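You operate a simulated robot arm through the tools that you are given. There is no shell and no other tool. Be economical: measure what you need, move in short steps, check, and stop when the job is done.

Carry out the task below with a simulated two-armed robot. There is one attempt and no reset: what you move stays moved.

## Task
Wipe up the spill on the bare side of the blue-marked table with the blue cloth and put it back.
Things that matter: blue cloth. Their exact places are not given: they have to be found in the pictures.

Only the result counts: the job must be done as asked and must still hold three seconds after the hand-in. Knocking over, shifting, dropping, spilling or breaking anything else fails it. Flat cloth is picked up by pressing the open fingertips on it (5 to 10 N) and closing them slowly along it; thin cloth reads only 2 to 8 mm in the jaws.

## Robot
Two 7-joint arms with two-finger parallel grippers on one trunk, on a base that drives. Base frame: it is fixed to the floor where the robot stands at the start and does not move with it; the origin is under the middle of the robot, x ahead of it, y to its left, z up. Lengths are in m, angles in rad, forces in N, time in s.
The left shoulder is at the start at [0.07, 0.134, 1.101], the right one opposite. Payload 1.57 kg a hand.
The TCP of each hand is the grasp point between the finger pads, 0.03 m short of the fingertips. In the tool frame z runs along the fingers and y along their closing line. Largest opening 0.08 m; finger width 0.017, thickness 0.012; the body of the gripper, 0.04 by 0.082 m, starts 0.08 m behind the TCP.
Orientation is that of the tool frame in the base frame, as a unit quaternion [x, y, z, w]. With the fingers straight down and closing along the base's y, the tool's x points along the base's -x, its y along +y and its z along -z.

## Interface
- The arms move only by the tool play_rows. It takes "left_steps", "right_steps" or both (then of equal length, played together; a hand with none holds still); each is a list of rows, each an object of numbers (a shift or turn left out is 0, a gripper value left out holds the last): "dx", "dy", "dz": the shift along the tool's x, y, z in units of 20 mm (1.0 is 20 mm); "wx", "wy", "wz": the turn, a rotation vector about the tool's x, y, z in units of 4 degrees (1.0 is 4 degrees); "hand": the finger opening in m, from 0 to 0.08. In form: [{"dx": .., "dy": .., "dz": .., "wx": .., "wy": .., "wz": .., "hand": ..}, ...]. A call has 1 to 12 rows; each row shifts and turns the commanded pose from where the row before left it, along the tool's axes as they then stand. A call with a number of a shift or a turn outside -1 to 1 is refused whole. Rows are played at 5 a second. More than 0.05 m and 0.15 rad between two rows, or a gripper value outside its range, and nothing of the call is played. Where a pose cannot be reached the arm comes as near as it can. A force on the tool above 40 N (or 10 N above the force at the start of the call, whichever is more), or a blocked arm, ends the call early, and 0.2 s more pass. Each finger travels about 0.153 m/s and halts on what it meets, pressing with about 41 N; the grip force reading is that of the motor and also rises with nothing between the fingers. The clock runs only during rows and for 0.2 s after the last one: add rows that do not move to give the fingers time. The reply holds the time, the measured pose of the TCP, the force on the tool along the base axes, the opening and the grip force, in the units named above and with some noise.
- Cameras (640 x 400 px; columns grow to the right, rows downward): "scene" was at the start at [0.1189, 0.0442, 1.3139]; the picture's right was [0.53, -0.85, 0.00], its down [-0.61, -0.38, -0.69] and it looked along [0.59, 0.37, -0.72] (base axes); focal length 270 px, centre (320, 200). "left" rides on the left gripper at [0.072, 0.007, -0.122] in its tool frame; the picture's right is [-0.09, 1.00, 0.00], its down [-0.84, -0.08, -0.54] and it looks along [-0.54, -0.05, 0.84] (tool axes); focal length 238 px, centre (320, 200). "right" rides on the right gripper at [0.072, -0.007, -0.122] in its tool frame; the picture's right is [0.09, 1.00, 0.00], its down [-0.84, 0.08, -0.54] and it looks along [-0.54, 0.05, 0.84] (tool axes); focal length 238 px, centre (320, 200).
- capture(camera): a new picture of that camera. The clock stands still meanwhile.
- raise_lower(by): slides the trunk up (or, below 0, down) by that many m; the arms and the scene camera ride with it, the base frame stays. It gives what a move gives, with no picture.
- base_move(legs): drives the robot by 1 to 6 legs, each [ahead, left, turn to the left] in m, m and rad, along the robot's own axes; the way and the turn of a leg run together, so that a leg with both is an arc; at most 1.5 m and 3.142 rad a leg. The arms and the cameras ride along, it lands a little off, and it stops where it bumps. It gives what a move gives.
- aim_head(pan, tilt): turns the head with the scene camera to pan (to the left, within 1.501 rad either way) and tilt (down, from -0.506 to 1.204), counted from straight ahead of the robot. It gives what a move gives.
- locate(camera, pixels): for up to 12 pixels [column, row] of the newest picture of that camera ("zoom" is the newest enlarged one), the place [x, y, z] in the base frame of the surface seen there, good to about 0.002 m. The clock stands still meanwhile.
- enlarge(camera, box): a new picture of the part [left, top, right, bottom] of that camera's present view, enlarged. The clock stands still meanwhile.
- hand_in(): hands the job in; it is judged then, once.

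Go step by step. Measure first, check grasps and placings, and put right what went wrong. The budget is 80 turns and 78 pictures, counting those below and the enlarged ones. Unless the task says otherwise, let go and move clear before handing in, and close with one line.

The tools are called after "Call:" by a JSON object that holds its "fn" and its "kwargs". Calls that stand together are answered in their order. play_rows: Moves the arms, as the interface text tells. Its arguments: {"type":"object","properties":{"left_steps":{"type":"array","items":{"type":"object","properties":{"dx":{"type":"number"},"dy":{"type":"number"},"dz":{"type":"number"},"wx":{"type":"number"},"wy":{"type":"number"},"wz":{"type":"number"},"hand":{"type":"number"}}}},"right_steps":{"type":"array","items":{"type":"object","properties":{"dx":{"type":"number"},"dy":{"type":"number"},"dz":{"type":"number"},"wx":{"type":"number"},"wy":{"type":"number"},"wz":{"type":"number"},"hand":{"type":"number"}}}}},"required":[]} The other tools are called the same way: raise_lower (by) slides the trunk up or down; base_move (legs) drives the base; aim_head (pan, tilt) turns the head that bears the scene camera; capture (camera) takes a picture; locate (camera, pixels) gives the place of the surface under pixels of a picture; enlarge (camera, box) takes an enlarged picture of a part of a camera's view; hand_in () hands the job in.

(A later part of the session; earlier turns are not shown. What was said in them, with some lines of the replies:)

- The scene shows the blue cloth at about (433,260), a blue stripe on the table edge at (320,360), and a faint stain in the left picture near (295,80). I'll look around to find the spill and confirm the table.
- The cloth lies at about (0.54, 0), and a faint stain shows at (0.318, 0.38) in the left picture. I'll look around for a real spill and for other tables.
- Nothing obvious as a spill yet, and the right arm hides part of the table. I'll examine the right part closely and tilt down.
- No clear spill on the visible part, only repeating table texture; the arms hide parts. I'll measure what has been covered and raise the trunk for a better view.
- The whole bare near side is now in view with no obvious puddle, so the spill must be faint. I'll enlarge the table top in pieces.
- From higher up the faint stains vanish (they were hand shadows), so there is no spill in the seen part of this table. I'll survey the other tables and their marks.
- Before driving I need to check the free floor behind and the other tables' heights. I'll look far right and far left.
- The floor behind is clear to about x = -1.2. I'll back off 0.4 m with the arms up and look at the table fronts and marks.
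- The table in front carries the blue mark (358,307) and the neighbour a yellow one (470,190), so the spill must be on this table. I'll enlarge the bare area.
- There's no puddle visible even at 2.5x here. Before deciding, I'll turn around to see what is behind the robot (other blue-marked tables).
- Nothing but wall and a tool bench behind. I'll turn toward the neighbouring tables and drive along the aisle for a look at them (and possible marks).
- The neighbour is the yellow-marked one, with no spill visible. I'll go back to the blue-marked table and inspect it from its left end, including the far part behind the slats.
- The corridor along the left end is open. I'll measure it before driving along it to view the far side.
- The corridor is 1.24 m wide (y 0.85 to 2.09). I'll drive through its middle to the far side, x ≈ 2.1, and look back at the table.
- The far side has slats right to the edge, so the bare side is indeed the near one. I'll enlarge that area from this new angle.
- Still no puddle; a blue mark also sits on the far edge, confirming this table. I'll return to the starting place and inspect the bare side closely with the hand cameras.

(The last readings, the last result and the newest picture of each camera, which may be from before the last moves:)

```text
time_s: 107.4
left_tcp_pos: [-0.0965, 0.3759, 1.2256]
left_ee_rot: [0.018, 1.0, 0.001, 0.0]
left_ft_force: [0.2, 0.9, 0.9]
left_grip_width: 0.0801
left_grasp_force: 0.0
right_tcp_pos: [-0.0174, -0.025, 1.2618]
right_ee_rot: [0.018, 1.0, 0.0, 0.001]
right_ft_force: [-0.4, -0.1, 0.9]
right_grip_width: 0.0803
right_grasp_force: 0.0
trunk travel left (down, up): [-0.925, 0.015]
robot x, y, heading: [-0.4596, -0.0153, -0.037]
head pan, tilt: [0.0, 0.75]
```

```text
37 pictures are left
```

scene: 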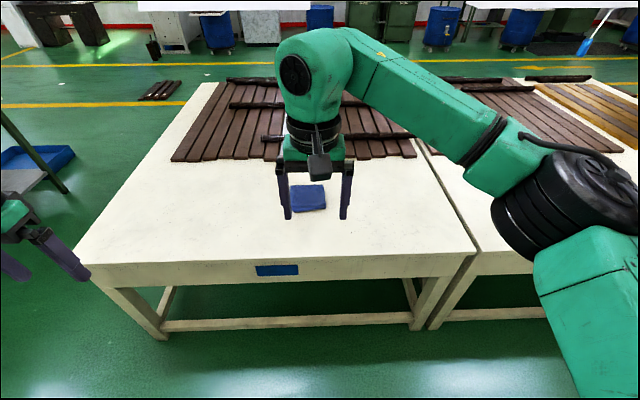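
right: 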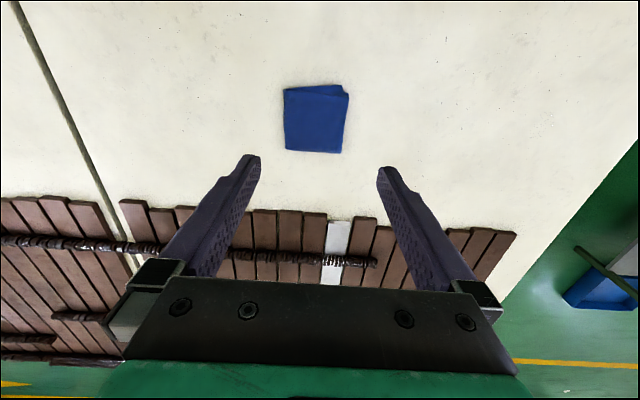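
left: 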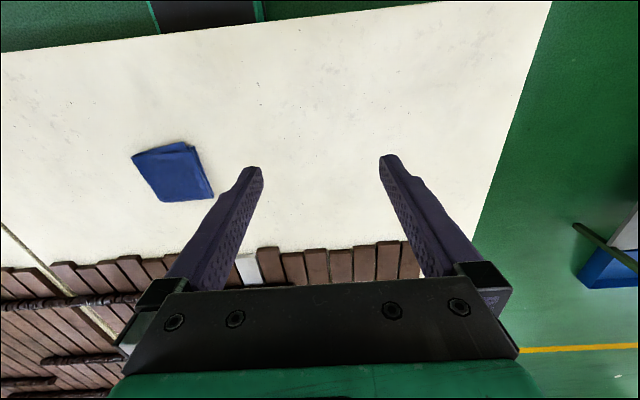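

Back in front of the table. I'll square up, drive to the start place and lower the trunk for close hand-camera views.

Call:
{"fn": "base_move", "kwargs": {"legs": [[0, 0.0, 0.037], [0.45, 0.01, 0]]}}

Call:
{"fn": "raise_lower", "kwargs": {"by": -0.25}}

Call:
{"fn": "play_rows", "kwargs": {"left_steps": [{"dx": 0, "dy": 1}, {"dx": 0, "dy": 1}, {"dx": 0, "dy": 1}, {"dx": 0, "dy": 1}, {"dx": 0, "dy": 1}, {"dx": 0, "dy": 1}], "right_steps": [{"dy": -1}, {"dy": -1}, {"dy": -1}, {"dy": -1}, {"dy": -1}, {"dy": -1}]}}

Call:
{"fn": "capture", "kwargs": {"camera": "left"}}

Call:
{"fn": "capture", "kwargs": {"camera": "right"}}

Call:
{"fn": "aim_head", "kwargs": {"pan": 0.0, "tilt": 1.0}}

Call:
{"fn": "capture", "kwargs": {"camera": "scene"}}

```text
time_s: 110.5
left_tcp_pos: [0.3287, 0.4087, 1.2268]
left_ee_rot: [-0.006, 1.0, -0.001, 0.001]
left_ft_force: [0.3, 0.7, 0.0]
left_grip_width: 0.0799
left_grasp_force: 0.0
right_tcp_pos: [0.4295, 0.0107, 1.2628]
right_ee_rot: [-0.007, 1.0, 0.0, 0.002]
right_ft_force: [-0.3, -0.3, 0.2]
right_grip_width: 0.0802
right_grasp_force: 0.1
trunk travel left (down, up): [-0.925, 0.015]
robot x, y, heading: [-0.0167, -0.0004, 0.019]
head pan, tilt: [0.0, 0.75]
```

```text
time_s: 113.0
left_tcp_pos: [0.3321, 0.4071, 0.9754]
left_ee_rot: [-0.005, 1.0, 0.0, 0.001]
left_ft_force: [-0.5, 0.2, 0.2]
left_grip_width: 0.0802
left_grasp_force: 0.1
right_tcp_pos: [0.4316, 0.0114, 1.0117]
right_ee_rot: [-0.006, 1.0, 0.0, 0.001]
right_ft_force: [-0.2, -0.3, -0.5]
right_grip_width: 0.0799
right_grasp_force: 0.0
trunk travel left (down, up): [-0.675, 0.265]
robot x, y, heading: [-0.0141, -0.0008, 0.014]
head pan, tilt: [0.0, 0.75]
```

```text
time_s: 114.4
left_tcp_pos: [0.3318, 0.5286, 0.9757]
left_ee_rot: [-0.006, 1.0, 0.0, -0.002]
left_ft_force: [0.3, -0.9, 0.8]
left_grip_width: 0.0802
left_grasp_force: 0.0
right_tcp_pos: [0.4333, -0.1087, 1.0123]
right_ee_rot: [-0.006, 1.0, 0.001, 0.002]
right_ft_force: [0.4, 0.0, -0.3]
right_grip_width: 0.0801
right_grasp_force: 0.0
trunk travel left (down, up): [-0.675, 0.265]
robot x, y, heading: [-0.014, 0.0013, 0.009]
head pan, tilt: [0.0, 0.75]
```

```text
36 pictures are left
```

left: 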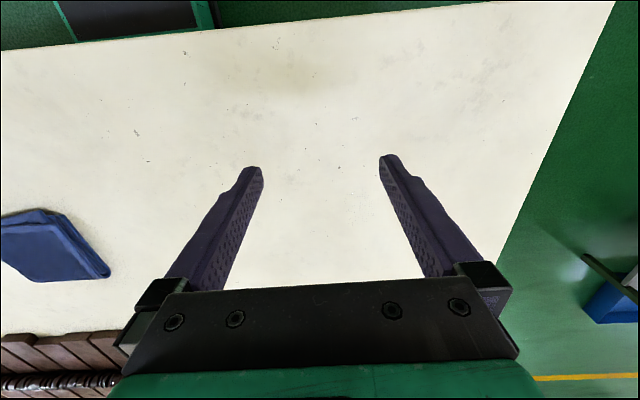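

```text
35 pictures are left
```

right: 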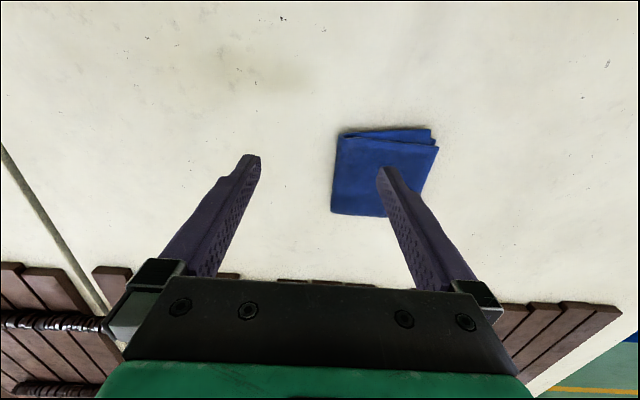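

```text
time_s: 115.2
left_tcp_pos: [0.3312, 0.5284, 0.975]
left_ee_rot: [-0.006, 1.0, 0.0, 0.0]
left_ft_force: [-0.1, -0.3, -0.1]
left_grip_width: 0.0799
left_grasp_force: 0.1
right_tcp_pos: [0.4334, -0.1092, 1.0129]
right_ee_rot: [-0.006, 1.0, 0.001, 0.001]
right_ft_force: [0.1, 0.0, -0.7]
right_grip_width: 0.0802
right_grasp_force: 0.0
trunk travel left (down, up): [-0.675, 0.265]
robot x, y, heading: [-0.0152, -0.0017, 0.017]
head pan, tilt: [0.0, 1.0]
```

```text
34 pictures are left
```

scene: 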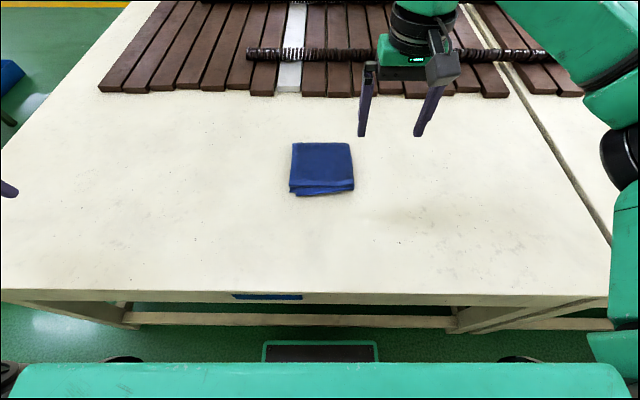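

The faint stains moved with the hands, so they are shadows. I'll enlarge the areas not yet examined closely, near the cloth and near the slats.

Call:
{"fn": "enlarge", "kwargs": {"camera": "scene", "box": [220, 90, 420, 215]}}

Call:
{"fn": "enlarge", "kwargs": {"camera": "scene", "box": [60, 90, 260, 215]}}

Call:
{"fn": "enlarge", "kwargs": {"camera": "scene", "box": [160, 185, 360, 310]}}

Call:
{"fn": "enlarge", "kwargs": {"camera": "scene", "box": [400, 90, 600, 215]}}

```text
3.20 times, centred on (320, 152) of scene
```

zoom: 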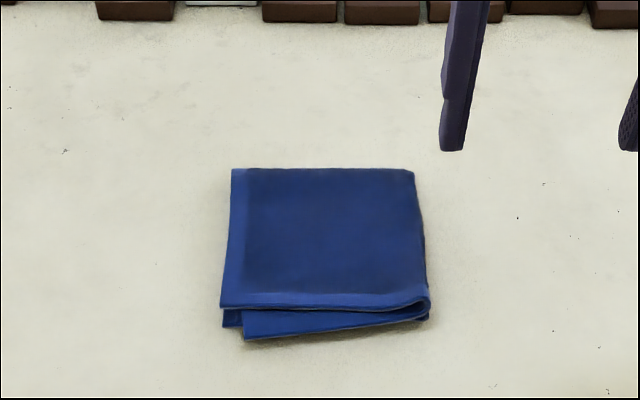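

```text
3.20 times, centred on (160, 152) of scene
```

zoom: 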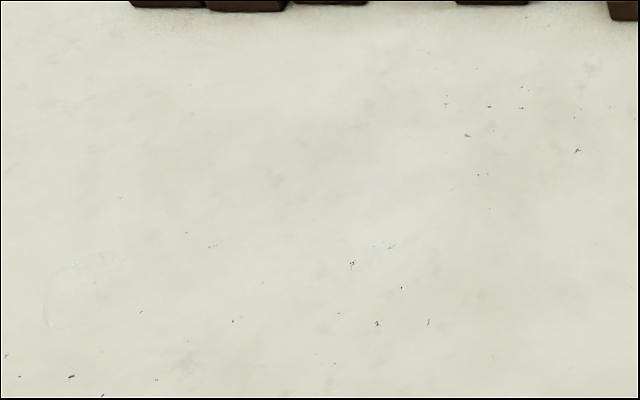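

```text
3.20 times, centred on (260, 248) of scene
```

zoom: 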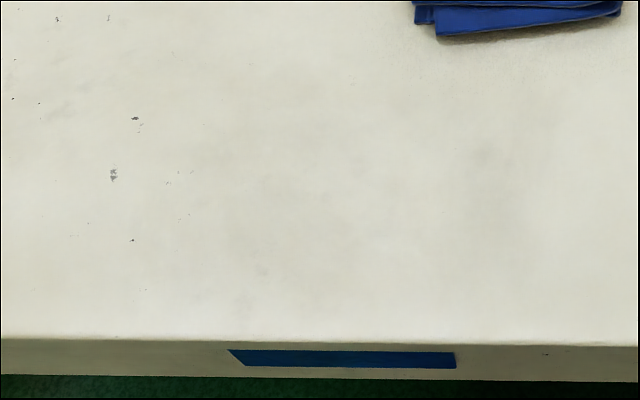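

```text
3.20 times, centred on (500, 152) of scene
```

zoom: 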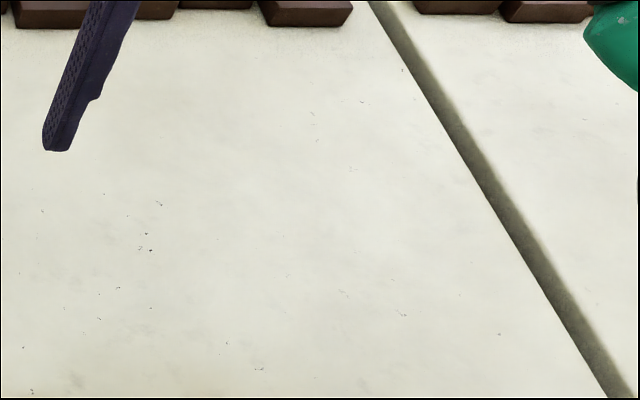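

The second enlargement shows a faint clear outline with small glints at (85,290), i.e. scene (87,180): likely a clear puddle. I'll enlarge it.

Call:
{"fn": "enlarge", "kwargs": {"camera": "scene", "box": [39, 150, 135, 210]}}

```text
6.67 times, centred on (87, 180) of scene
```

zoom: 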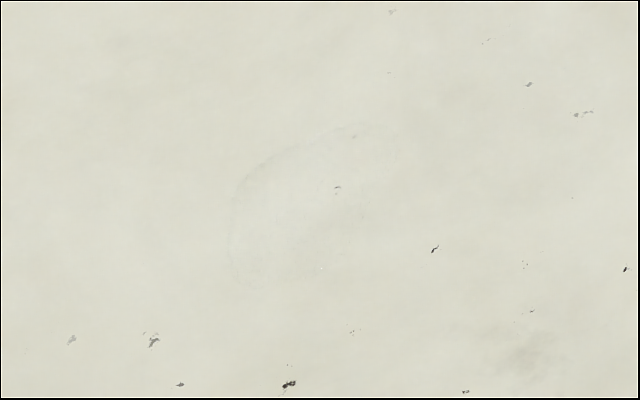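

A clear puddle outline is visible around (225–405, 125–290) in the zoom. I'll locate its outline and look from the left hand camera too.

Call:
{"fn": "locate", "kwargs": {"camera": "zoom", "pixels": [[228, 210], [240, 180], [300, 143], [355, 125], [400, 150], [395, 190], [350, 250], [240, 285], [315, 205]]}}

Call:
{"fn": "locate", "kwargs": {"camera": "scene", "pixels": [[294, 144], [350, 143], [355, 186], [322, 165], [290, 186], [299, 194], [330, 192], [345, 250]]}}

Call:
{"fn": "enlarge", "kwargs": {"camera": "left", "box": [230, 130, 430, 255]}}

```text
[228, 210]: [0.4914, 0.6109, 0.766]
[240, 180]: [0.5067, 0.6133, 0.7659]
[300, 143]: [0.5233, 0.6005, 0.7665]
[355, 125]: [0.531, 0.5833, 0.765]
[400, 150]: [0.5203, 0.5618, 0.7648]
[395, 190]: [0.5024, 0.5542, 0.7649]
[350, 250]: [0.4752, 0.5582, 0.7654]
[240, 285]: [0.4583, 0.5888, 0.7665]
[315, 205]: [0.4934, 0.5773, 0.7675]
```

```text
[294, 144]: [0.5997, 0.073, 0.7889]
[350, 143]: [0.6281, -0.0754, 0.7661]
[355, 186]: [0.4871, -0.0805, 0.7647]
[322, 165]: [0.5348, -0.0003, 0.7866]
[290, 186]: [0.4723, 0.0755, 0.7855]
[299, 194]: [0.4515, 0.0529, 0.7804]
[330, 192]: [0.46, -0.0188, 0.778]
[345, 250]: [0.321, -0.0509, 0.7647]
```

```text
3.20 times, centred on (330, 192) of left
```

zoom: 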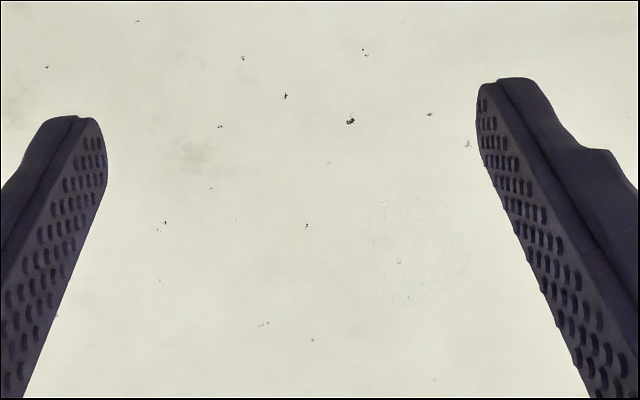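

The left camera clearly shows a round clear puddle at (418,248), radius ~50 px, in the zoom. I'll locate it exactly.

Call:
{"fn": "locate", "kwargs": {"camera": "zoom", "pixels": [[418, 248], [372, 248], [468, 248], [420, 193], [412, 304]]}}

```text
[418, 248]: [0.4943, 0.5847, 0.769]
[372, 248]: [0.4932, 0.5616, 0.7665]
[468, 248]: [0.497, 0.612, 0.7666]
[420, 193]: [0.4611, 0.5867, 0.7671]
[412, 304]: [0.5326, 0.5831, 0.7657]
```

The spill is a clear disc centred at about (0.495, 0.586), 5–7 cm wide; the cloth is centred near (0.535, 0.0), top z ≈ 0.787. I'll clear the right hand out of the way and bring the left hand over the cloth.

Call:
{"fn": "play_rows", "kwargs": {"left_steps": [{"dx": -0.4, "dy": -1, "hand": 0.05}, {"dx": -0.4, "dy": -1}, {"dx": -0.4, "dy": -1}, {"dx": -0.4, "dy": -1}, {"dx": -0.4, "dy": -1}, {"dx": -0.4, "dy": -1}, {"dx": -0.4, "dy": -1}, {"dx": -0.4, "dy": -1}, {"dx": -0.4, "dy": -1}, {"dx": -0.4, "dy": -1}, {"dx": -0.4, "dy": -1}, {"dx": -0.4, "dy": -1}], "right_steps": [{"dx": 0.6, "dy": -1, "dz": -0.4}, {"dx": 0.6, "dy": -1, "dz": -0.4}, {"dx": 0.6, "dy": -1, "dz": -0.4}, {"dx": 0.6, "dy": -1, "dz": -0.4}, {"dx": 0.6, "dy": -1, "dz": -0.4}, {"dx": 0.6, "dy": -1, "dz": -0.4}, {"dx": 0.6, "dy": -1, "dz": -0.4}, {"dx": 0.6, "dy": -1, "dz": -0.4}, {"dx": 0.6, "dy": -1, "dz": -0.4}, {"dx": 0.6, "dy": -1, "dz": -0.4}, {}, {}]}}

Call:
{"fn": "play_rows", "kwargs": {"left_steps": [{"dx": -0.4, "dy": -1}, {"dx": -0.4, "dy": -1}, {"dx": -0.4, "dy": -1}, {"dx": -0.4, "dy": -1}, {"dx": -0.4, "dy": -1}, {"dx": -0.4, "dy": -1}, {"dx": -0.4, "dy": -1}, {"dx": -0.4, "dy": -1}, {"dx": -0.4, "dy": -1}, {"dx": -0.4, "dy": -1}, {"dx": -0.4, "dy": -1}, {"dx": -0.4, "dy": -1}]}}

```text
time_s: 117.8
left_tcp_pos: [0.4295, 0.2881, 0.9756]
left_ee_rot: [-0.007, 1.0, 0.001, 0.0]
left_ft_force: [-0.3, -0.4, 0.0]
left_grip_width: 0.0502
left_grasp_force: 0.1
right_tcp_pos: [0.3153, -0.3107, 1.0915]
right_ee_rot: [-0.006, 1.0, 0.001, -0.001]
right_ft_force: [0.5, 0.6, 0.4]
right_grip_width: 0.0799
right_grasp_force: 0.1
trunk travel left (down, up): [-0.675, 0.265]
robot x, y, heading: [-0.0174, -0.0024, 0.009]
head pan, tilt: [0.0, 1.0]
```

```text
time_s: 120.4
left_tcp_pos: [0.5282, 0.0487, 0.9727]
left_ee_rot: [-0.006, 1.0, 0.001, -0.001]
left_ft_force: [-0.2, -0.2, 0.1]
left_grip_width: 0.0501
left_grasp_force: 0.0
right_tcp_pos: [0.3142, -0.3108, 1.0922]
right_ee_rot: [-0.006, 1.0, 0.0, 0.001]
right_ft_force: [0.8, 0.4, 1.0]
right_grip_width: 0.0799
right_grasp_force: 0.0
trunk travel left (down, up): [-0.675, 0.265]
robot x, y, heading: [-0.0189, -0.0002, 0.008]
head pan, tilt: [0.0, 1.0]
```

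The left hand is now near the cloth (z lagging slightly). I'll centre it and look through its camera.

Call:
{"fn": "play_rows", "kwargs": {"left_steps": [{"dy": -0.8}, {"dy": -0.8}, {"dy": -0.8}, {"dz": 1}, {"dz": 1}, {"dz": 1}, {"dz": 1}, {}]}}

Call:
{"fn": "capture", "kwargs": {"camera": "left"}}

Call:
{"fn": "locate", "kwargs": {"camera": "left", "pixels": [[320, 150], [280, 150], [360, 150], [320, 120], [320, 180], [320, 90]]}}

```text
time_s: 122.2
left_tcp_pos: [0.528, 0.0013, 0.8954]
left_ee_rot: [-0.006, 1.0, 0.0, 0.001]
left_ft_force: [-0.1, -0.5, -0.2]
left_grip_width: 0.0499
left_grasp_force: 0.1
right_tcp_pos: [0.3149, -0.3102, 1.0913]
right_ee_rot: [-0.006, 1.0, 0.0, 0.001]
right_ft_force: [-0.2, -0.3, -0.7]
right_grip_width: 0.08
right_grasp_force: 0.1
trunk travel left (down, up): [-0.675, 0.265]
robot x, y, heading: [-0.0172, -0.0, 0.014]
head pan, tilt: [0.0, 1.0]
```

```text
27 pictures are left
```

left: 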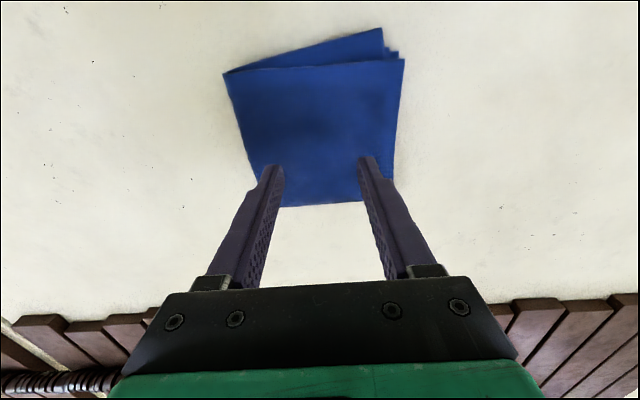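

```text
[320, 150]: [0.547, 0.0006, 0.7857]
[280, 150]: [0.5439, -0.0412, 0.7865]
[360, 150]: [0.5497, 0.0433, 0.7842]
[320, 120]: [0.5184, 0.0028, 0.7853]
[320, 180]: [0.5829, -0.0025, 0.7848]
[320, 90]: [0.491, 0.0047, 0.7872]
```

The hand is centred over the cloth (top z ≈ 0.786, so contact at TCP z ≈ 0.816). I'll descend carefully to contact.

Call:
{"fn": "play_rows", "kwargs": {"left_steps": [{"dz": 1}, {"dz": 1}, {"dz": 1}, {"dz": 0.5}, {"dz": 0.4}, {"dz": 0.2}, {"dz": 0.2}, {}]}}

```text
time_s: 124.0
left_tcp_pos: [0.5296, 0.0024, 0.8095]
left_ee_rot: [-0.006, 1.0, 0.0, 0.001]
left_ft_force: [-0.1, 0.6, 3.7]
left_grip_width: 0.0494
left_grasp_force: 0.1
right_tcp_pos: [0.3146, -0.3088, 1.0909]
right_ee_rot: [-0.006, 1.0, 0.0, 0.001]
right_ft_force: [0.2, 0.3, -0.4]
right_grip_width: 0.0799
right_grasp_force: 0.0
trunk travel left (down, up): [-0.675, 0.265]
robot x, y, heading: [-0.0145, -0.0021, 0.017]
head pan, tilt: [0.0, 1.0]
```

Contact at 3.7 N. I'll press slightly more and then close slowly along the cloth.

Call:
{"fn": "play_rows", "kwargs": {"left_steps": [{"dz": 0.15}, {"dz": 0.05}, {"hand": 0.044}, {"hand": 0.038}, {"hand": 0.032}, {"hand": 0.026}, {"hand": 0.02}, {"hand": 0.014}, {"hand": 0.008}, {"hand": 0.003}, {"hand": 0.0}, {}]}}

```text
time_s: 126.6
left_tcp_pos: [0.5283, 0.0023, 0.8054]
left_ee_rot: [-0.006, 1.0, 0.0, 0.001]
left_ft_force: [1.5, 0.7, 14.1]
left_grip_width: 0.0134
left_grasp_force: 29.8
right_tcp_pos: [0.3128, -0.3097, 1.0912]
right_ee_rot: [-0.006, 1.0, 0.0, 0.003]
right_ft_force: [-0.2, 0.6, 0.4]
right_grip_width: 0.0801
right_grasp_force: 0.1
trunk travel left (down, up): [-0.675, 0.265]
robot x, y, heading: [-0.0191, -0.0015, 0.008]
head pan, tilt: [0.0, 1.0]
```

The jaws hold 13 mm with 30 N grip, so cloth is pinched. I'll lift a little and check.

Call:
{"fn": "play_rows", "kwargs": {"left_steps": [{"dz": -0.5}, {"dz": -0.5}, {"dz": -0.5}, {"dz": -0.5}, {"dz": -0.5}, {"dz": -0.5}, {"dz": -0.5}, {"dz": -0.5}, {}]}}

Call:
{"fn": "capture", "kwargs": {"camera": "scene"}}

```text
time_s: 128.6
left_tcp_pos: [0.5302, 0.0022, 0.885]
left_ee_rot: [-0.006, 1.0, 0.0, -0.001]
left_ft_force: [0.1, -0.6, -0.7]
left_grip_width: 0.0128
left_grasp_force: 29.7
right_tcp_pos: [0.3164, -0.3087, 1.09]
right_ee_rot: [-0.007, 1.0, 0.0, 0.001]
right_ft_force: [0.1, -0.9, -0.3]
right_grip_width: 0.0799
right_grasp_force: 0.1
trunk travel left (down, up): [-0.675, 0.265]
robot x, y, heading: [-0.0147, -0.0015, 0.013]
head pan, tilt: [0.0, 1.0]
```

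```text
26 pictures are left
```

scene: 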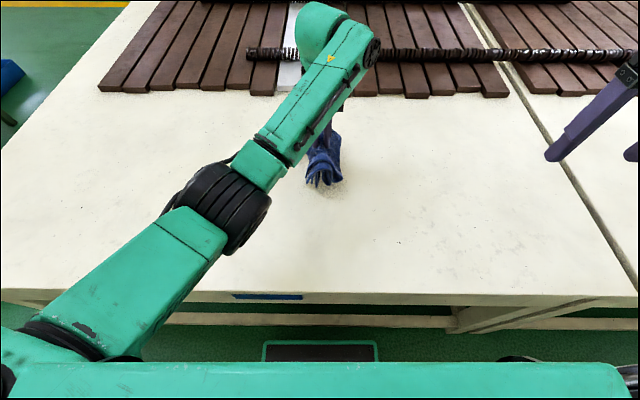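

The cloth is held, gathered and hanging below the fingers. I'll lift it higher and drive left by 0.33 m so the puddle comes into easy reach.

Call:
{"fn": "play_rows", "kwargs": {"left_steps": [{"dz": -1}, {"dz": -1}, {"dz": -1}, {}]}}

Call:
{"fn": "base_move", "kwargs": {"legs": [[0.0, 0.35, -0.01]]}}

Call:
{"fn": "capture", "kwargs": {"camera": "left"}}

```text
time_s: 129.6
left_tcp_pos: [0.5294, 0.0032, 0.9438]
left_ee_rot: [-0.006, 1.0, 0.0, -0.001]
left_ft_force: [-0.9, -0.1, -1.4]
left_grip_width: 0.0128
left_grasp_force: 29.4
right_tcp_pos: [0.3149, -0.3099, 1.0908]
right_ee_rot: [-0.006, 1.0, 0.0, 0.001]
right_ft_force: [0.8, 0.4, 0.4]
right_grip_width: 0.08
right_grasp_force: 0.0
trunk travel left (down, up): [-0.675, 0.265]
robot x, y, heading: [-0.0159, -0.0026, 0.014]
head pan, tilt: [0.0, 1.0]
```

```text
time_s: 131.9
left_tcp_pos: [0.5263, 0.3457, 0.9448]
left_ee_rot: [-0.002, 1.0, 0.001, 0.0]
left_ft_force: [0.6, -0.1, -1.0]
left_grip_width: 0.0127
left_grasp_force: 29.5
right_tcp_pos: [0.3098, 0.0349, 1.091]
right_ee_rot: [-0.002, 1.0, 0.0, 0.001]
right_ft_force: [-0.5, 0.3, 0.2]
right_grip_width: 0.08
right_grasp_force: 0.0
trunk travel left (down, up): [-0.675, 0.265]
robot x, y, heading: [-0.0183, 0.3408, 0.006]
head pan, tilt: [0.0, 1.0]
```

```text
25 pictures are left
```

left: 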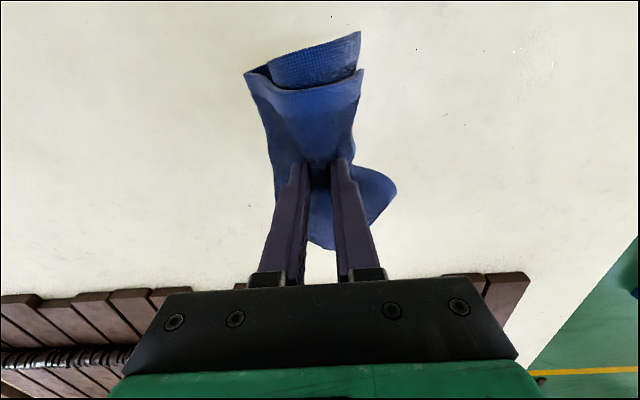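

The cloth hangs well; puddle glints show at (515,50) and (550,75). I'll verify the puddle position and move over it.

Call:
{"fn": "locate", "kwargs": {"camera": "left", "pixels": [[535, 68], [512, 90], [560, 50]]}}

Call:
{"fn": "enlarge", "kwargs": {"camera": "left", "box": [460, 10, 620, 110]}}

Call:
{"fn": "play_rows", "kwargs": {"left_steps": [{"dx": 0.13, "dy": 1}, {"dx": 0.13, "dy": 1}, {"dx": 0.13, "dy": 1}, {"dx": 0.13, "dy": 1}, {"dx": 0.13, "dy": 1}, {"dx": 0.13, "dy": 1}, {"dx": 0.13, "dy": 1}, {"dx": 0.13, "dy": 1}, {"dx": 0.13, "dy": 1}, {"dx": 0.13, "dy": 1}, {"dx": 0.13, "dy": 1}, {"dx": 0.13, "dy": 1}]}}

```text
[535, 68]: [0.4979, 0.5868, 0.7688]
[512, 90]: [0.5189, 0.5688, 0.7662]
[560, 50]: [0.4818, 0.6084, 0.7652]
```

```text
4.00 times, centred on (540, 60) of left
```

zoom: 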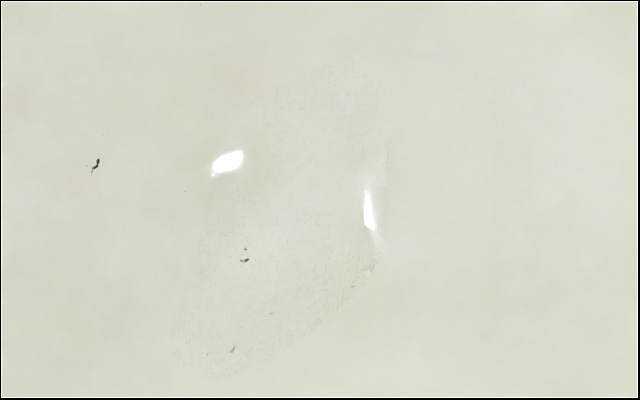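

```text
time_s: 134.5
left_tcp_pos: [0.4933, 0.5868, 0.9439]
left_ee_rot: [-0.003, 1.0, 0.0, 0.0]
left_ft_force: [-0.2, 0.3, -0.4]
left_grip_width: 0.0129
left_grasp_force: 29.7
right_tcp_pos: [0.3081, 0.0362, 1.0903]
right_ee_rot: [-0.002, 1.0, 0.0, 0.001]
right_ft_force: [0.1, 0.5, -1.2]
right_grip_width: 0.08
right_grasp_force: 0.0
trunk travel left (down, up): [-0.675, 0.265]
robot x, y, heading: [-0.0224, 0.3469, 0.004]
head pan, tilt: [0.0, 1.0]
```

The puddle spans about x 0.45–0.54, y 0.56–0.62, and the hand is over its centre. I'll lower the cloth onto it.

Call:
{"fn": "play_rows", "kwargs": {"left_steps": [{"dz": 1}, {"dz": 1}, {"dz": 1}, {"dz": 1}, {"dz": 1}, {"dz": 0.5}, {"dz": 0.5}, {"dz": 0.3}, {"dz": 0.2}, {}]}}

```text
time_s: 136.7
left_tcp_pos: [0.4948, 0.5858, 0.8156]
left_ee_rot: [-0.002, 1.0, -0.001, 0.002]
left_ft_force: [2.2, -2.2, 11.2]
left_grip_width: 0.0129
left_grasp_force: 30.1
right_tcp_pos: [0.3082, 0.0339, 1.0914]
right_ee_rot: [-0.002, 1.0, 0.0, 0.001]
right_ft_force: [0.2, 0.0, 0.2]
right_grip_width: 0.0799
right_grasp_force: 0.0
trunk travel left (down, up): [-0.675, 0.265]
robot x, y, heading: [-0.0209, 0.3468, 0.002]
head pan, tilt: [0.0, 1.0]
```

It presses with 11 N on the spill. I'll wipe back and forth over the puddle area.

Call:
{"fn": "play_rows", "kwargs": {"left_steps": [{"dx": -0.8}, {"dx": -0.8}, {"dx": -0.8}, {"dx": 0.8}, {"dx": 0.8}, {"dx": 0.8}, {"dx": 0.8}, {"dx": 0.8}, {"dx": 0.8}, {"dx": -0.8}, {"dx": -0.8}, {"dx": -0.8}]}}

Call:
{"fn": "play_rows", "kwargs": {"left_steps": [{"dy": 0.8}, {"dy": 0.8}, {"dx": -0.8}, {"dx": -0.8}, {"dx": -0.8}, {"dx": 0.8}, {"dx": 0.8}, {"dx": 0.8}, {"dx": 0.8}, {"dx": 0.8}, {"dx": 0.8}, {}]}}

Call:
{"fn": "play_rows", "kwargs": {"left_steps": [{"dy": -0.8}, {"dy": -0.8}, {"dy": -0.8}, {"dy": -0.8}, {"dx": -0.8}, {"dx": -0.8}, {"dx": -0.8}, {"dx": -0.8}, {"dx": -0.8}, {"dx": -0.8}, {"dy": 0.8}, {"dy": 0.8}]}}

```text
time_s: 139.3
left_tcp_pos: [0.4928, 0.5852, 0.8152]
left_ee_rot: [-0.002, 1.0, 0.001, 0.0]
left_ft_force: [-3.5, 0.4, 7.4]
left_grip_width: 0.0129
left_grasp_force: 29.5
right_tcp_pos: [0.3076, 0.0338, 1.0913]
right_ee_rot: [-0.001, 1.0, -0.001, 0.001]
right_ft_force: [-0.1, 0.2, -0.2]
right_grip_width: 0.08
right_grasp_force: 0.0
trunk travel left (down, up): [-0.675, 0.265]
robot x, y, heading: [-0.0189, 0.3456, 0.011]
head pan, tilt: [0.0, 1.0]
```

```text
time_s: 141.9
left_tcp_pos: [0.4446, 0.6173, 0.8149]
left_ee_rot: [-0.001, 1.0, 0.001, -0.001]
left_ft_force: [2.3, 1.2, 6.8]
left_grip_width: 0.0129
left_grasp_force: 29.6
right_tcp_pos: [0.3096, 0.0341, 1.0907]
right_ee_rot: [-0.002, 1.0, 0.0, 0.001]
right_ft_force: [0.0, -0.1, 0.1]
right_grip_width: 0.0803
right_grasp_force: 0.1
trunk travel left (down, up): [-0.675, 0.265]
robot x, y, heading: [-0.0205, 0.3454, 0.005]
head pan, tilt: [0.0, 1.0]
```

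```text
time_s: 144.5
left_tcp_pos: [0.5422, 0.5848, 0.8146]
left_ee_rot: [-0.001, 1.0, 0.001, 0.0]
left_ft_force: [-0.5, -1.5, 5.5]
left_grip_width: 0.0128
left_grasp_force: 29.2
right_tcp_pos: [0.3079, 0.0352, 1.092]
right_ee_rot: [-0.002, 1.0, -0.001, 0.001]
right_ft_force: [0.1, -1.0, 0.3]
right_grip_width: 0.08
right_grasp_force: 0.1
trunk travel left (down, up): [-0.675, 0.265]
robot x, y, heading: [-0.0175, 0.3476, 0.008]
head pan, tilt: [0.0, 1.0]
```

Contact held at 5–7 N throughout. One more pass with a bit more pressure, across y, then lift away to check.

Call:
{"fn": "play_rows", "kwargs": {"left_steps": [{"dz": 0.15, "dy": 0.8}, {"dy": 0.8}, {"dx": 1}, {"dy": -0.9}, {"dy": -0.9}, {"dy": -0.9}, {"dy": -0.9}, {"dx": 1}, {"dy": 0.9}, {"dy": 0.9}, {"dy": 0.9}, {"dy": 0.9}]}}

Call:
{"fn": "play_rows", "kwargs": {"left_steps": [{"dx": 1}, {"dy": -0.9}, {"dy": -0.9}, {"dy": -0.9}, {"dy": -0.9}, {"dx": 1}, {"dy": 0.9}, {"dy": 0.9}, {"dy": 0.9}, {"dy": 0.9}, {"dx": 1, "dy": -0.9}, {"dx": -0.7, "dy": -0.9}]}}

Call:
{"fn": "play_rows", "kwargs": {"left_steps": [{"dz": -1}, {"dz": -1}, {"dz": -1}, {"dz": -1}, {"dz": -1}, {"dz": -1, "dy": -1}, {"dy": -1}, {"dy": -1}, {"dy": -1}, {"dy": -1}, {"dy": -1}, {"dy": -1}]}}

Call:
{"fn": "capture", "kwargs": {"camera": "left"}}

Call:
{"fn": "enlarge", "kwargs": {"camera": "left", "box": [360, 0, 616, 160]}}

```text
time_s: 147.1
left_tcp_pos: [0.5019, 0.6174, 0.8134]
left_ee_rot: [-0.001, 1.0, 0.0, 0.001]
left_ft_force: [-0.5, -4.4, 9.7]
left_grip_width: 0.0129
left_grasp_force: 29.5
right_tcp_pos: [0.308, 0.0339, 1.0916]
right_ee_rot: [-0.002, 1.0, 0.001, 0.002]
right_ft_force: [-0.2, -0.8, -0.1]
right_grip_width: 0.0801
right_grasp_force: 0.0
trunk travel left (down, up): [-0.675, 0.265]
robot x, y, heading: [-0.0207, 0.3434, 0.007]
head pan, tilt: [0.0, 1.0]
```

```text
time_s: 149.7
left_tcp_pos: [0.4534, 0.5819, 0.8118]
left_ee_rot: [-0.002, 1.0, 0.0, 0.001]
left_ft_force: [-3.7, 3.3, 12.7]
left_grip_width: 0.0133
left_grasp_force: 30.0
right_tcp_pos: [0.3089, 0.0333, 1.0911]
right_ee_rot: [-0.003, 1.0, 0.001, 0.001]
right_ft_force: [-0.1, 0.5, -0.5]
right_grip_width: 0.0796
right_grasp_force: 0.1
trunk travel left (down, up): [-0.675, 0.265]
robot x, y, heading: [-0.0185, 0.3468, 0.003]
head pan, tilt: [0.0, 1.0]
```

```text
time_s: 152.3
left_tcp_pos: [0.4557, 0.4384, 0.9308]
left_ee_rot: [-0.001, 1.0, 0.001, 0.001]
left_ft_force: [1.1, -0.9, -0.6]
left_grip_width: 0.0129
left_grasp_force: 29.5
right_tcp_pos: [0.3092, 0.0337, 1.0912]
right_ee_rot: [-0.002, 1.0, 0.0, 0.0]
right_ft_force: [-0.9, -0.1, -0.1]
right_grip_width: 0.0801
right_grasp_force: 0.0
trunk travel left (down, up): [-0.675, 0.265]
robot x, y, heading: [-0.0203, 0.3459, 0.008]
head pan, tilt: [0.0, 1.0]
```

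```text
23 pictures are left
```

left: 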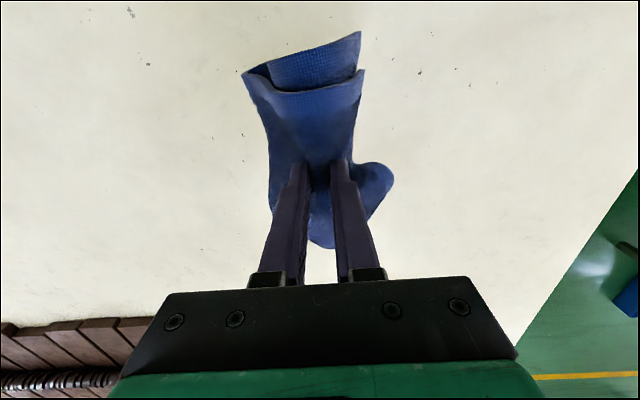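

```text
2.50 times, centred on (488, 80) of left
```

zoom: 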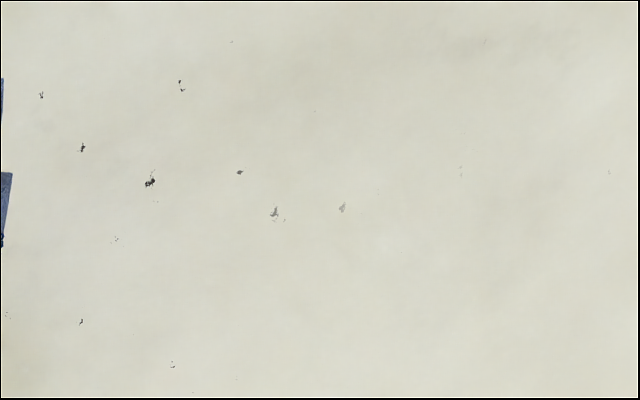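

No puddle outline visible now; I'll check that the crop actually covers the puddle's place.

Call:
{"fn": "locate", "kwargs": {"camera": "left", "pixels": [[460, 110], [440, 80], [420, 130], [400, 110]]}}

Call:
{"fn": "enlarge", "kwargs": {"camera": "left", "box": [370, 70, 530, 170]}}

Call:
{"fn": "aim_head", "kwargs": {"pan": 0.4, "tilt": 0.9}}

Call:
{"fn": "capture", "kwargs": {"camera": "scene"}}

```text
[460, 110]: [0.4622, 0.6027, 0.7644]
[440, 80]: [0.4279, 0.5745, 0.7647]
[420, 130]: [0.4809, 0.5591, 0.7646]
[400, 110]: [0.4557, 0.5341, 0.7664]
```

```text
4.00 times, centred on (450, 120) of left
```

zoom: 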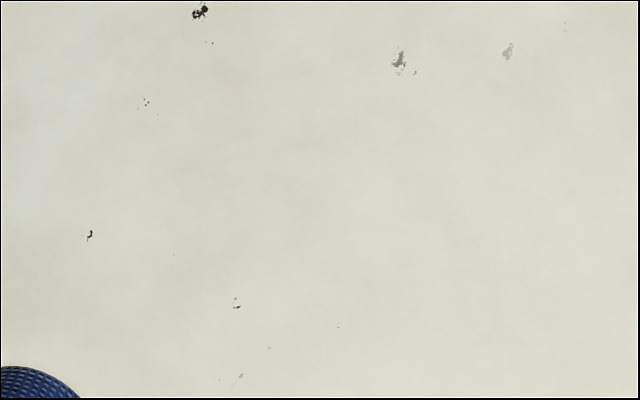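

```text
time_s: 153.1
left_tcp_pos: [0.4549, 0.4412, 0.9315]
left_ee_rot: [-0.002, 1.0, 0.0, 0.0]
left_ft_force: [-0.8, -0.1, -0.8]
left_grip_width: 0.0129
left_grasp_force: 29.1
right_tcp_pos: [0.3101, 0.0347, 1.0903]
right_ee_rot: [-0.001, 1.0, 0.0, 0.001]
right_ft_force: [-0.4, -0.8, 0.4]
right_grip_width: 0.0799
right_grasp_force: 0.1
trunk travel left (down, up): [-0.675, 0.265]
robot x, y, heading: [-0.0216, 0.3432, 0.008]
head pan, tilt: [0.4, 0.901]
```

```text
20 pictures are left
```

scene: 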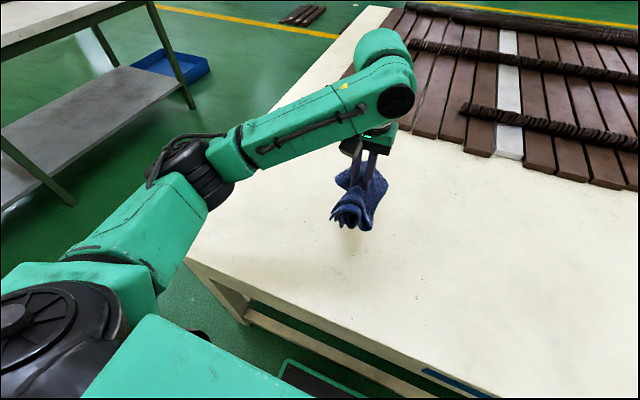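

The puddle is gone: the crop covers x 0.43–0.53, y 0.53–0.63 and shows bare table. I'll drive back right with the cloth held up.

Call:
{"fn": "base_move", "kwargs": {"legs": [[0.0, -0.345, 0]]}}

Call:
{"fn": "play_rows", "kwargs": {"left_steps": [{"dx": -0.74, "dy": -0.94}, {"dx": -0.74, "dy": -0.94}, {"dx": -0.74, "dy": -0.94}, {"dx": -0.74, "dy": -0.94}, {"dx": -0.74, "dy": -0.94}, {}]}}

```text
time_s: 155.4
left_tcp_pos: [0.4575, 0.0937, 0.9305]
left_ee_rot: [0.0, 1.0, 0.0, 0.0]
left_ft_force: [0.6, 0.2, -0.6]
left_grip_width: 0.0127
left_grasp_force: 29.4
right_tcp_pos: [0.309, -0.3122, 1.0918]
right_ee_rot: [0.0, 1.0, 0.0, 0.001]
right_ft_force: [0.3, 0.2, 0.3]
right_grip_width: 0.0797
right_grasp_force: 0.2
trunk travel left (down, up): [-0.675, 0.265]
robot x, y, heading: [-0.0222, -0.0006, 0.007]
head pan, tilt: [0.4, 0.901]
```

```text
time_s: 156.8
left_tcp_pos: [0.5309, -0.002, 0.9328]
left_ee_rot: [0.0, 1.0, -0.001, -0.001]
left_ft_force: [-0.9, -0.5, -0.2]
left_grip_width: 0.0129
left_grasp_force: 29.3
right_tcp_pos: [0.3095, -0.3116, 1.0924]
right_ee_rot: [-0.001, 1.0, -0.001, 0.001]
right_ft_force: [-0.3, -0.3, 0.5]
right_grip_width: 0.0799
right_grasp_force: 0.0
trunk travel left (down, up): [-0.675, 0.265]
robot x, y, heading: [-0.0164, -0.0004, 0.004]
head pan, tilt: [0.4, 0.901]
```

I'm over the original spot (0.531, -0.002). Lowering the cloth to the table.

Call:
{"fn": "play_rows", "kwargs": {"left_steps": [{"dz": 1}, {"dz": 1}, {"dz": 1}, {"dz": 1}, {"dz": 1}, {"dz": 0.5}, {"dz": 0.4}, {}]}}

```text
time_s: 158.6
left_tcp_pos: [0.5306, -0.0009, 0.8154]
left_ee_rot: [0.0, 1.0, 0.0, 0.002]
left_ft_force: [4.1, -0.5, 15.1]
left_grip_width: 0.0128
left_grasp_force: 30.1
right_tcp_pos: [0.3068, -0.3132, 1.0914]
right_ee_rot: [0.0, 1.0, 0.0, 0.002]
right_ft_force: [-0.3, 0.1, -0.1]
right_grip_width: 0.08
right_grasp_force: 0.1
trunk travel left (down, up): [-0.675, 0.265]
robot x, y, heading: [-0.0207, -0.0028, 0.001]
head pan, tilt: [0.4, 0.901]
```

It rests on the table. I'll open slowly, rise clear and look.

Call:
{"fn": "play_rows", "kwargs": {"left_steps": [{"hand": 0.02}, {"hand": 0.03}, {"hand": 0.04}, {"hand": 0.05}, {"hand": 0.05}, {"dz": -0.5}, {"dz": -0.5}, {"dz": -1}, {"dz": -1}, {"dz": -1}, {"dz": -1}, {"dz": -1}]}}

Call:
{"fn": "capture", "kwargs": {"camera": "left"}}

Call:
{"fn": "locate", "kwargs": {"camera": "left", "pixels": [[320, 140], [300, 140], [340, 140], [320, 110], [320, 165]]}}

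```text
time_s: 161.2
left_tcp_pos: [0.5299, -0.0027, 0.9332]
left_ee_rot: [0.0, 1.0, 0.0, 0.0]
left_ft_force: [-0.5, 0.4, -0.1]
left_grip_width: 0.0501
left_grasp_force: 0.1
right_tcp_pos: [0.3085, -0.3124, 1.0911]
right_ee_rot: [-0.001, 1.0, 0.0, 0.0]
right_ft_force: [-0.7, 0.2, 0.3]
right_grip_width: 0.0802
right_grasp_force: 0.1
trunk travel left (down, up): [-0.675, 0.265]
robot x, y, heading: [-0.0202, -0.0002, 0.0]
head pan, tilt: [0.4, 0.901]
```

```text
19 pictures are left
```

left: 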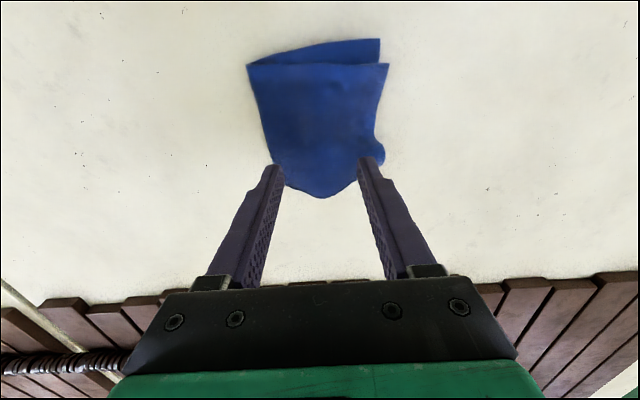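

```text
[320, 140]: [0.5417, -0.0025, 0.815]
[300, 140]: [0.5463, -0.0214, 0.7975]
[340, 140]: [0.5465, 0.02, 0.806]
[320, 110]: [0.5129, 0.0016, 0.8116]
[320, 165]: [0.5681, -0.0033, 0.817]
```

The cloth is released in its original place, slightly domed. I'll move the hand clear and check from the scene camera.

Call:
{"fn": "play_rows", "kwargs": {"left_steps": [{"dz": -1, "dy": 1, "dx": 0.5}, {"dy": 1, "dx": 0.5}, {"dy": 1, "dx": 0.5}, {"dy": 1, "dx": 0.5}, {"dy": 1, "dx": 0.5}, {"dy": 1, "dx": 0.5}, {"dy": 1, "dx": 0.5}, {"dy": 1, "dx": 0.5}, {"dy": 1, "dx": 0.5}, {"dy": 1, "dx": 0.5}, {"dy": 1, "dx": 0.5}, {"dy": 1, "dx": 0.5}]}}

Call:
{"fn": "aim_head", "kwargs": {"pan": 0.0, "tilt": 0.95}}

Call:
{"fn": "capture", "kwargs": {"camera": "scene"}}

Call:
{"fn": "enlarge", "kwargs": {"camera": "scene", "box": [230, 110, 420, 230]}}

```text
time_s: 163.8
left_tcp_pos: [0.4096, 0.241, 0.9529]
left_ee_rot: [0.0, 1.0, 0.0, 0.001]
left_ft_force: [-0.2, 0.7, -1.0]
left_grip_width: 0.0499
left_grasp_force: 0.0
right_tcp_pos: [0.3085, -0.3112, 1.0913]
right_ee_rot: [0.001, 1.0, -0.001, 0.0]
right_ft_force: [0.1, 0.4, 0.7]
right_grip_width: 0.0802
right_grasp_force: 0.0
trunk travel left (down, up): [-0.675, 0.265]
robot x, y, heading: [-0.0218, -0.0066, -0.005]
head pan, tilt: [0.4, 0.901]
```

```text
time_s: 164.7
left_tcp_pos: [0.4096, 0.24, 0.9526]
left_ee_rot: [0.0, 1.0, 0.0, 0.0]
left_ft_force: [-0.2, -0.2, -0.3]
left_grip_width: 0.05
left_grasp_force: 0.0
right_tcp_pos: [0.3096, -0.3123, 1.0923]
right_ee_rot: [-0.002, 1.0, 0.0, 0.001]
right_ft_force: [-1.1, -0.5, 0.3]
right_grip_width: 0.08
right_grasp_force: 0.1
trunk travel left (down, up): [-0.675, 0.265]
robot x, y, heading: [-0.0176, 0.0003, 0.004]
head pan, tilt: [0.0, 0.949]
```

```text
18 pictures are left
```

scene: 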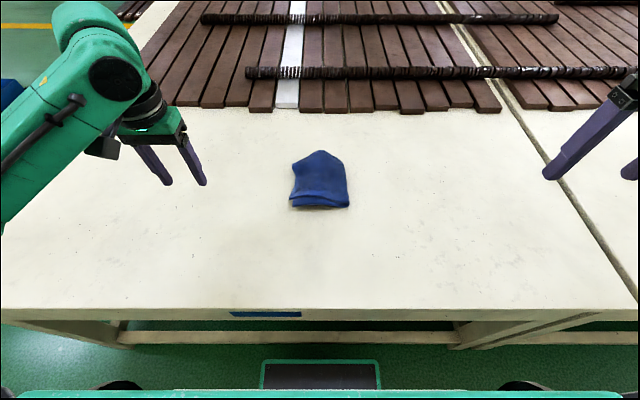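

```text
3.33 times, centred on (325, 170) of scene
```

zoom: 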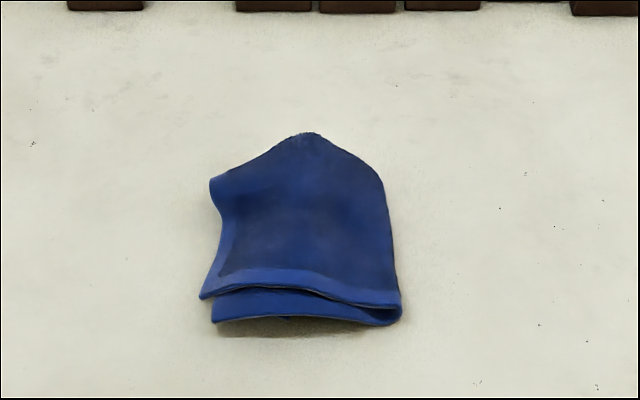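

The cloth lies back in its place, slightly rumpled. I'll compare its extent with the original.

Call:
{"fn": "locate", "kwargs": {"camera": "zoom", "pixels": [[215, 318], [390, 320], [205, 297], [400, 295], [385, 190], [312, 140], [214, 185], [300, 240]]}}

Call:
{"fn": "enlarge", "kwargs": {"camera": "left", "box": [320, 0, 640, 200]}}

```text
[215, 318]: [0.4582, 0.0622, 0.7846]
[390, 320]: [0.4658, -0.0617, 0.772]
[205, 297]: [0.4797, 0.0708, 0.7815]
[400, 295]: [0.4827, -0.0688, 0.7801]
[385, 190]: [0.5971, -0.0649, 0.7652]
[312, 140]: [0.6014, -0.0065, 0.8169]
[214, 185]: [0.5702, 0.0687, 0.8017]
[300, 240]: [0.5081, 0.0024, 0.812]
```

```text
2.00 times, centred on (480, 100) of left
```

zoom: 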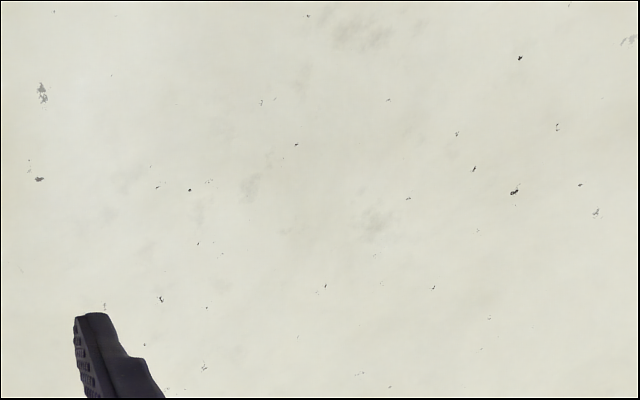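

The cloth spans x 0.46–0.60 and y ±0.07, the same footprint as at the start; the table is clean and both hands are clear. Handing in.

Call:
{"fn": "hand_in", "kwargs": {}}

```text
The job is handed in.
```

I wiped up the clear puddle on the bare side of the blue-marked table with the blue cloth. The cloth is back in its original place, slightly rumpled, and both hands are clear.
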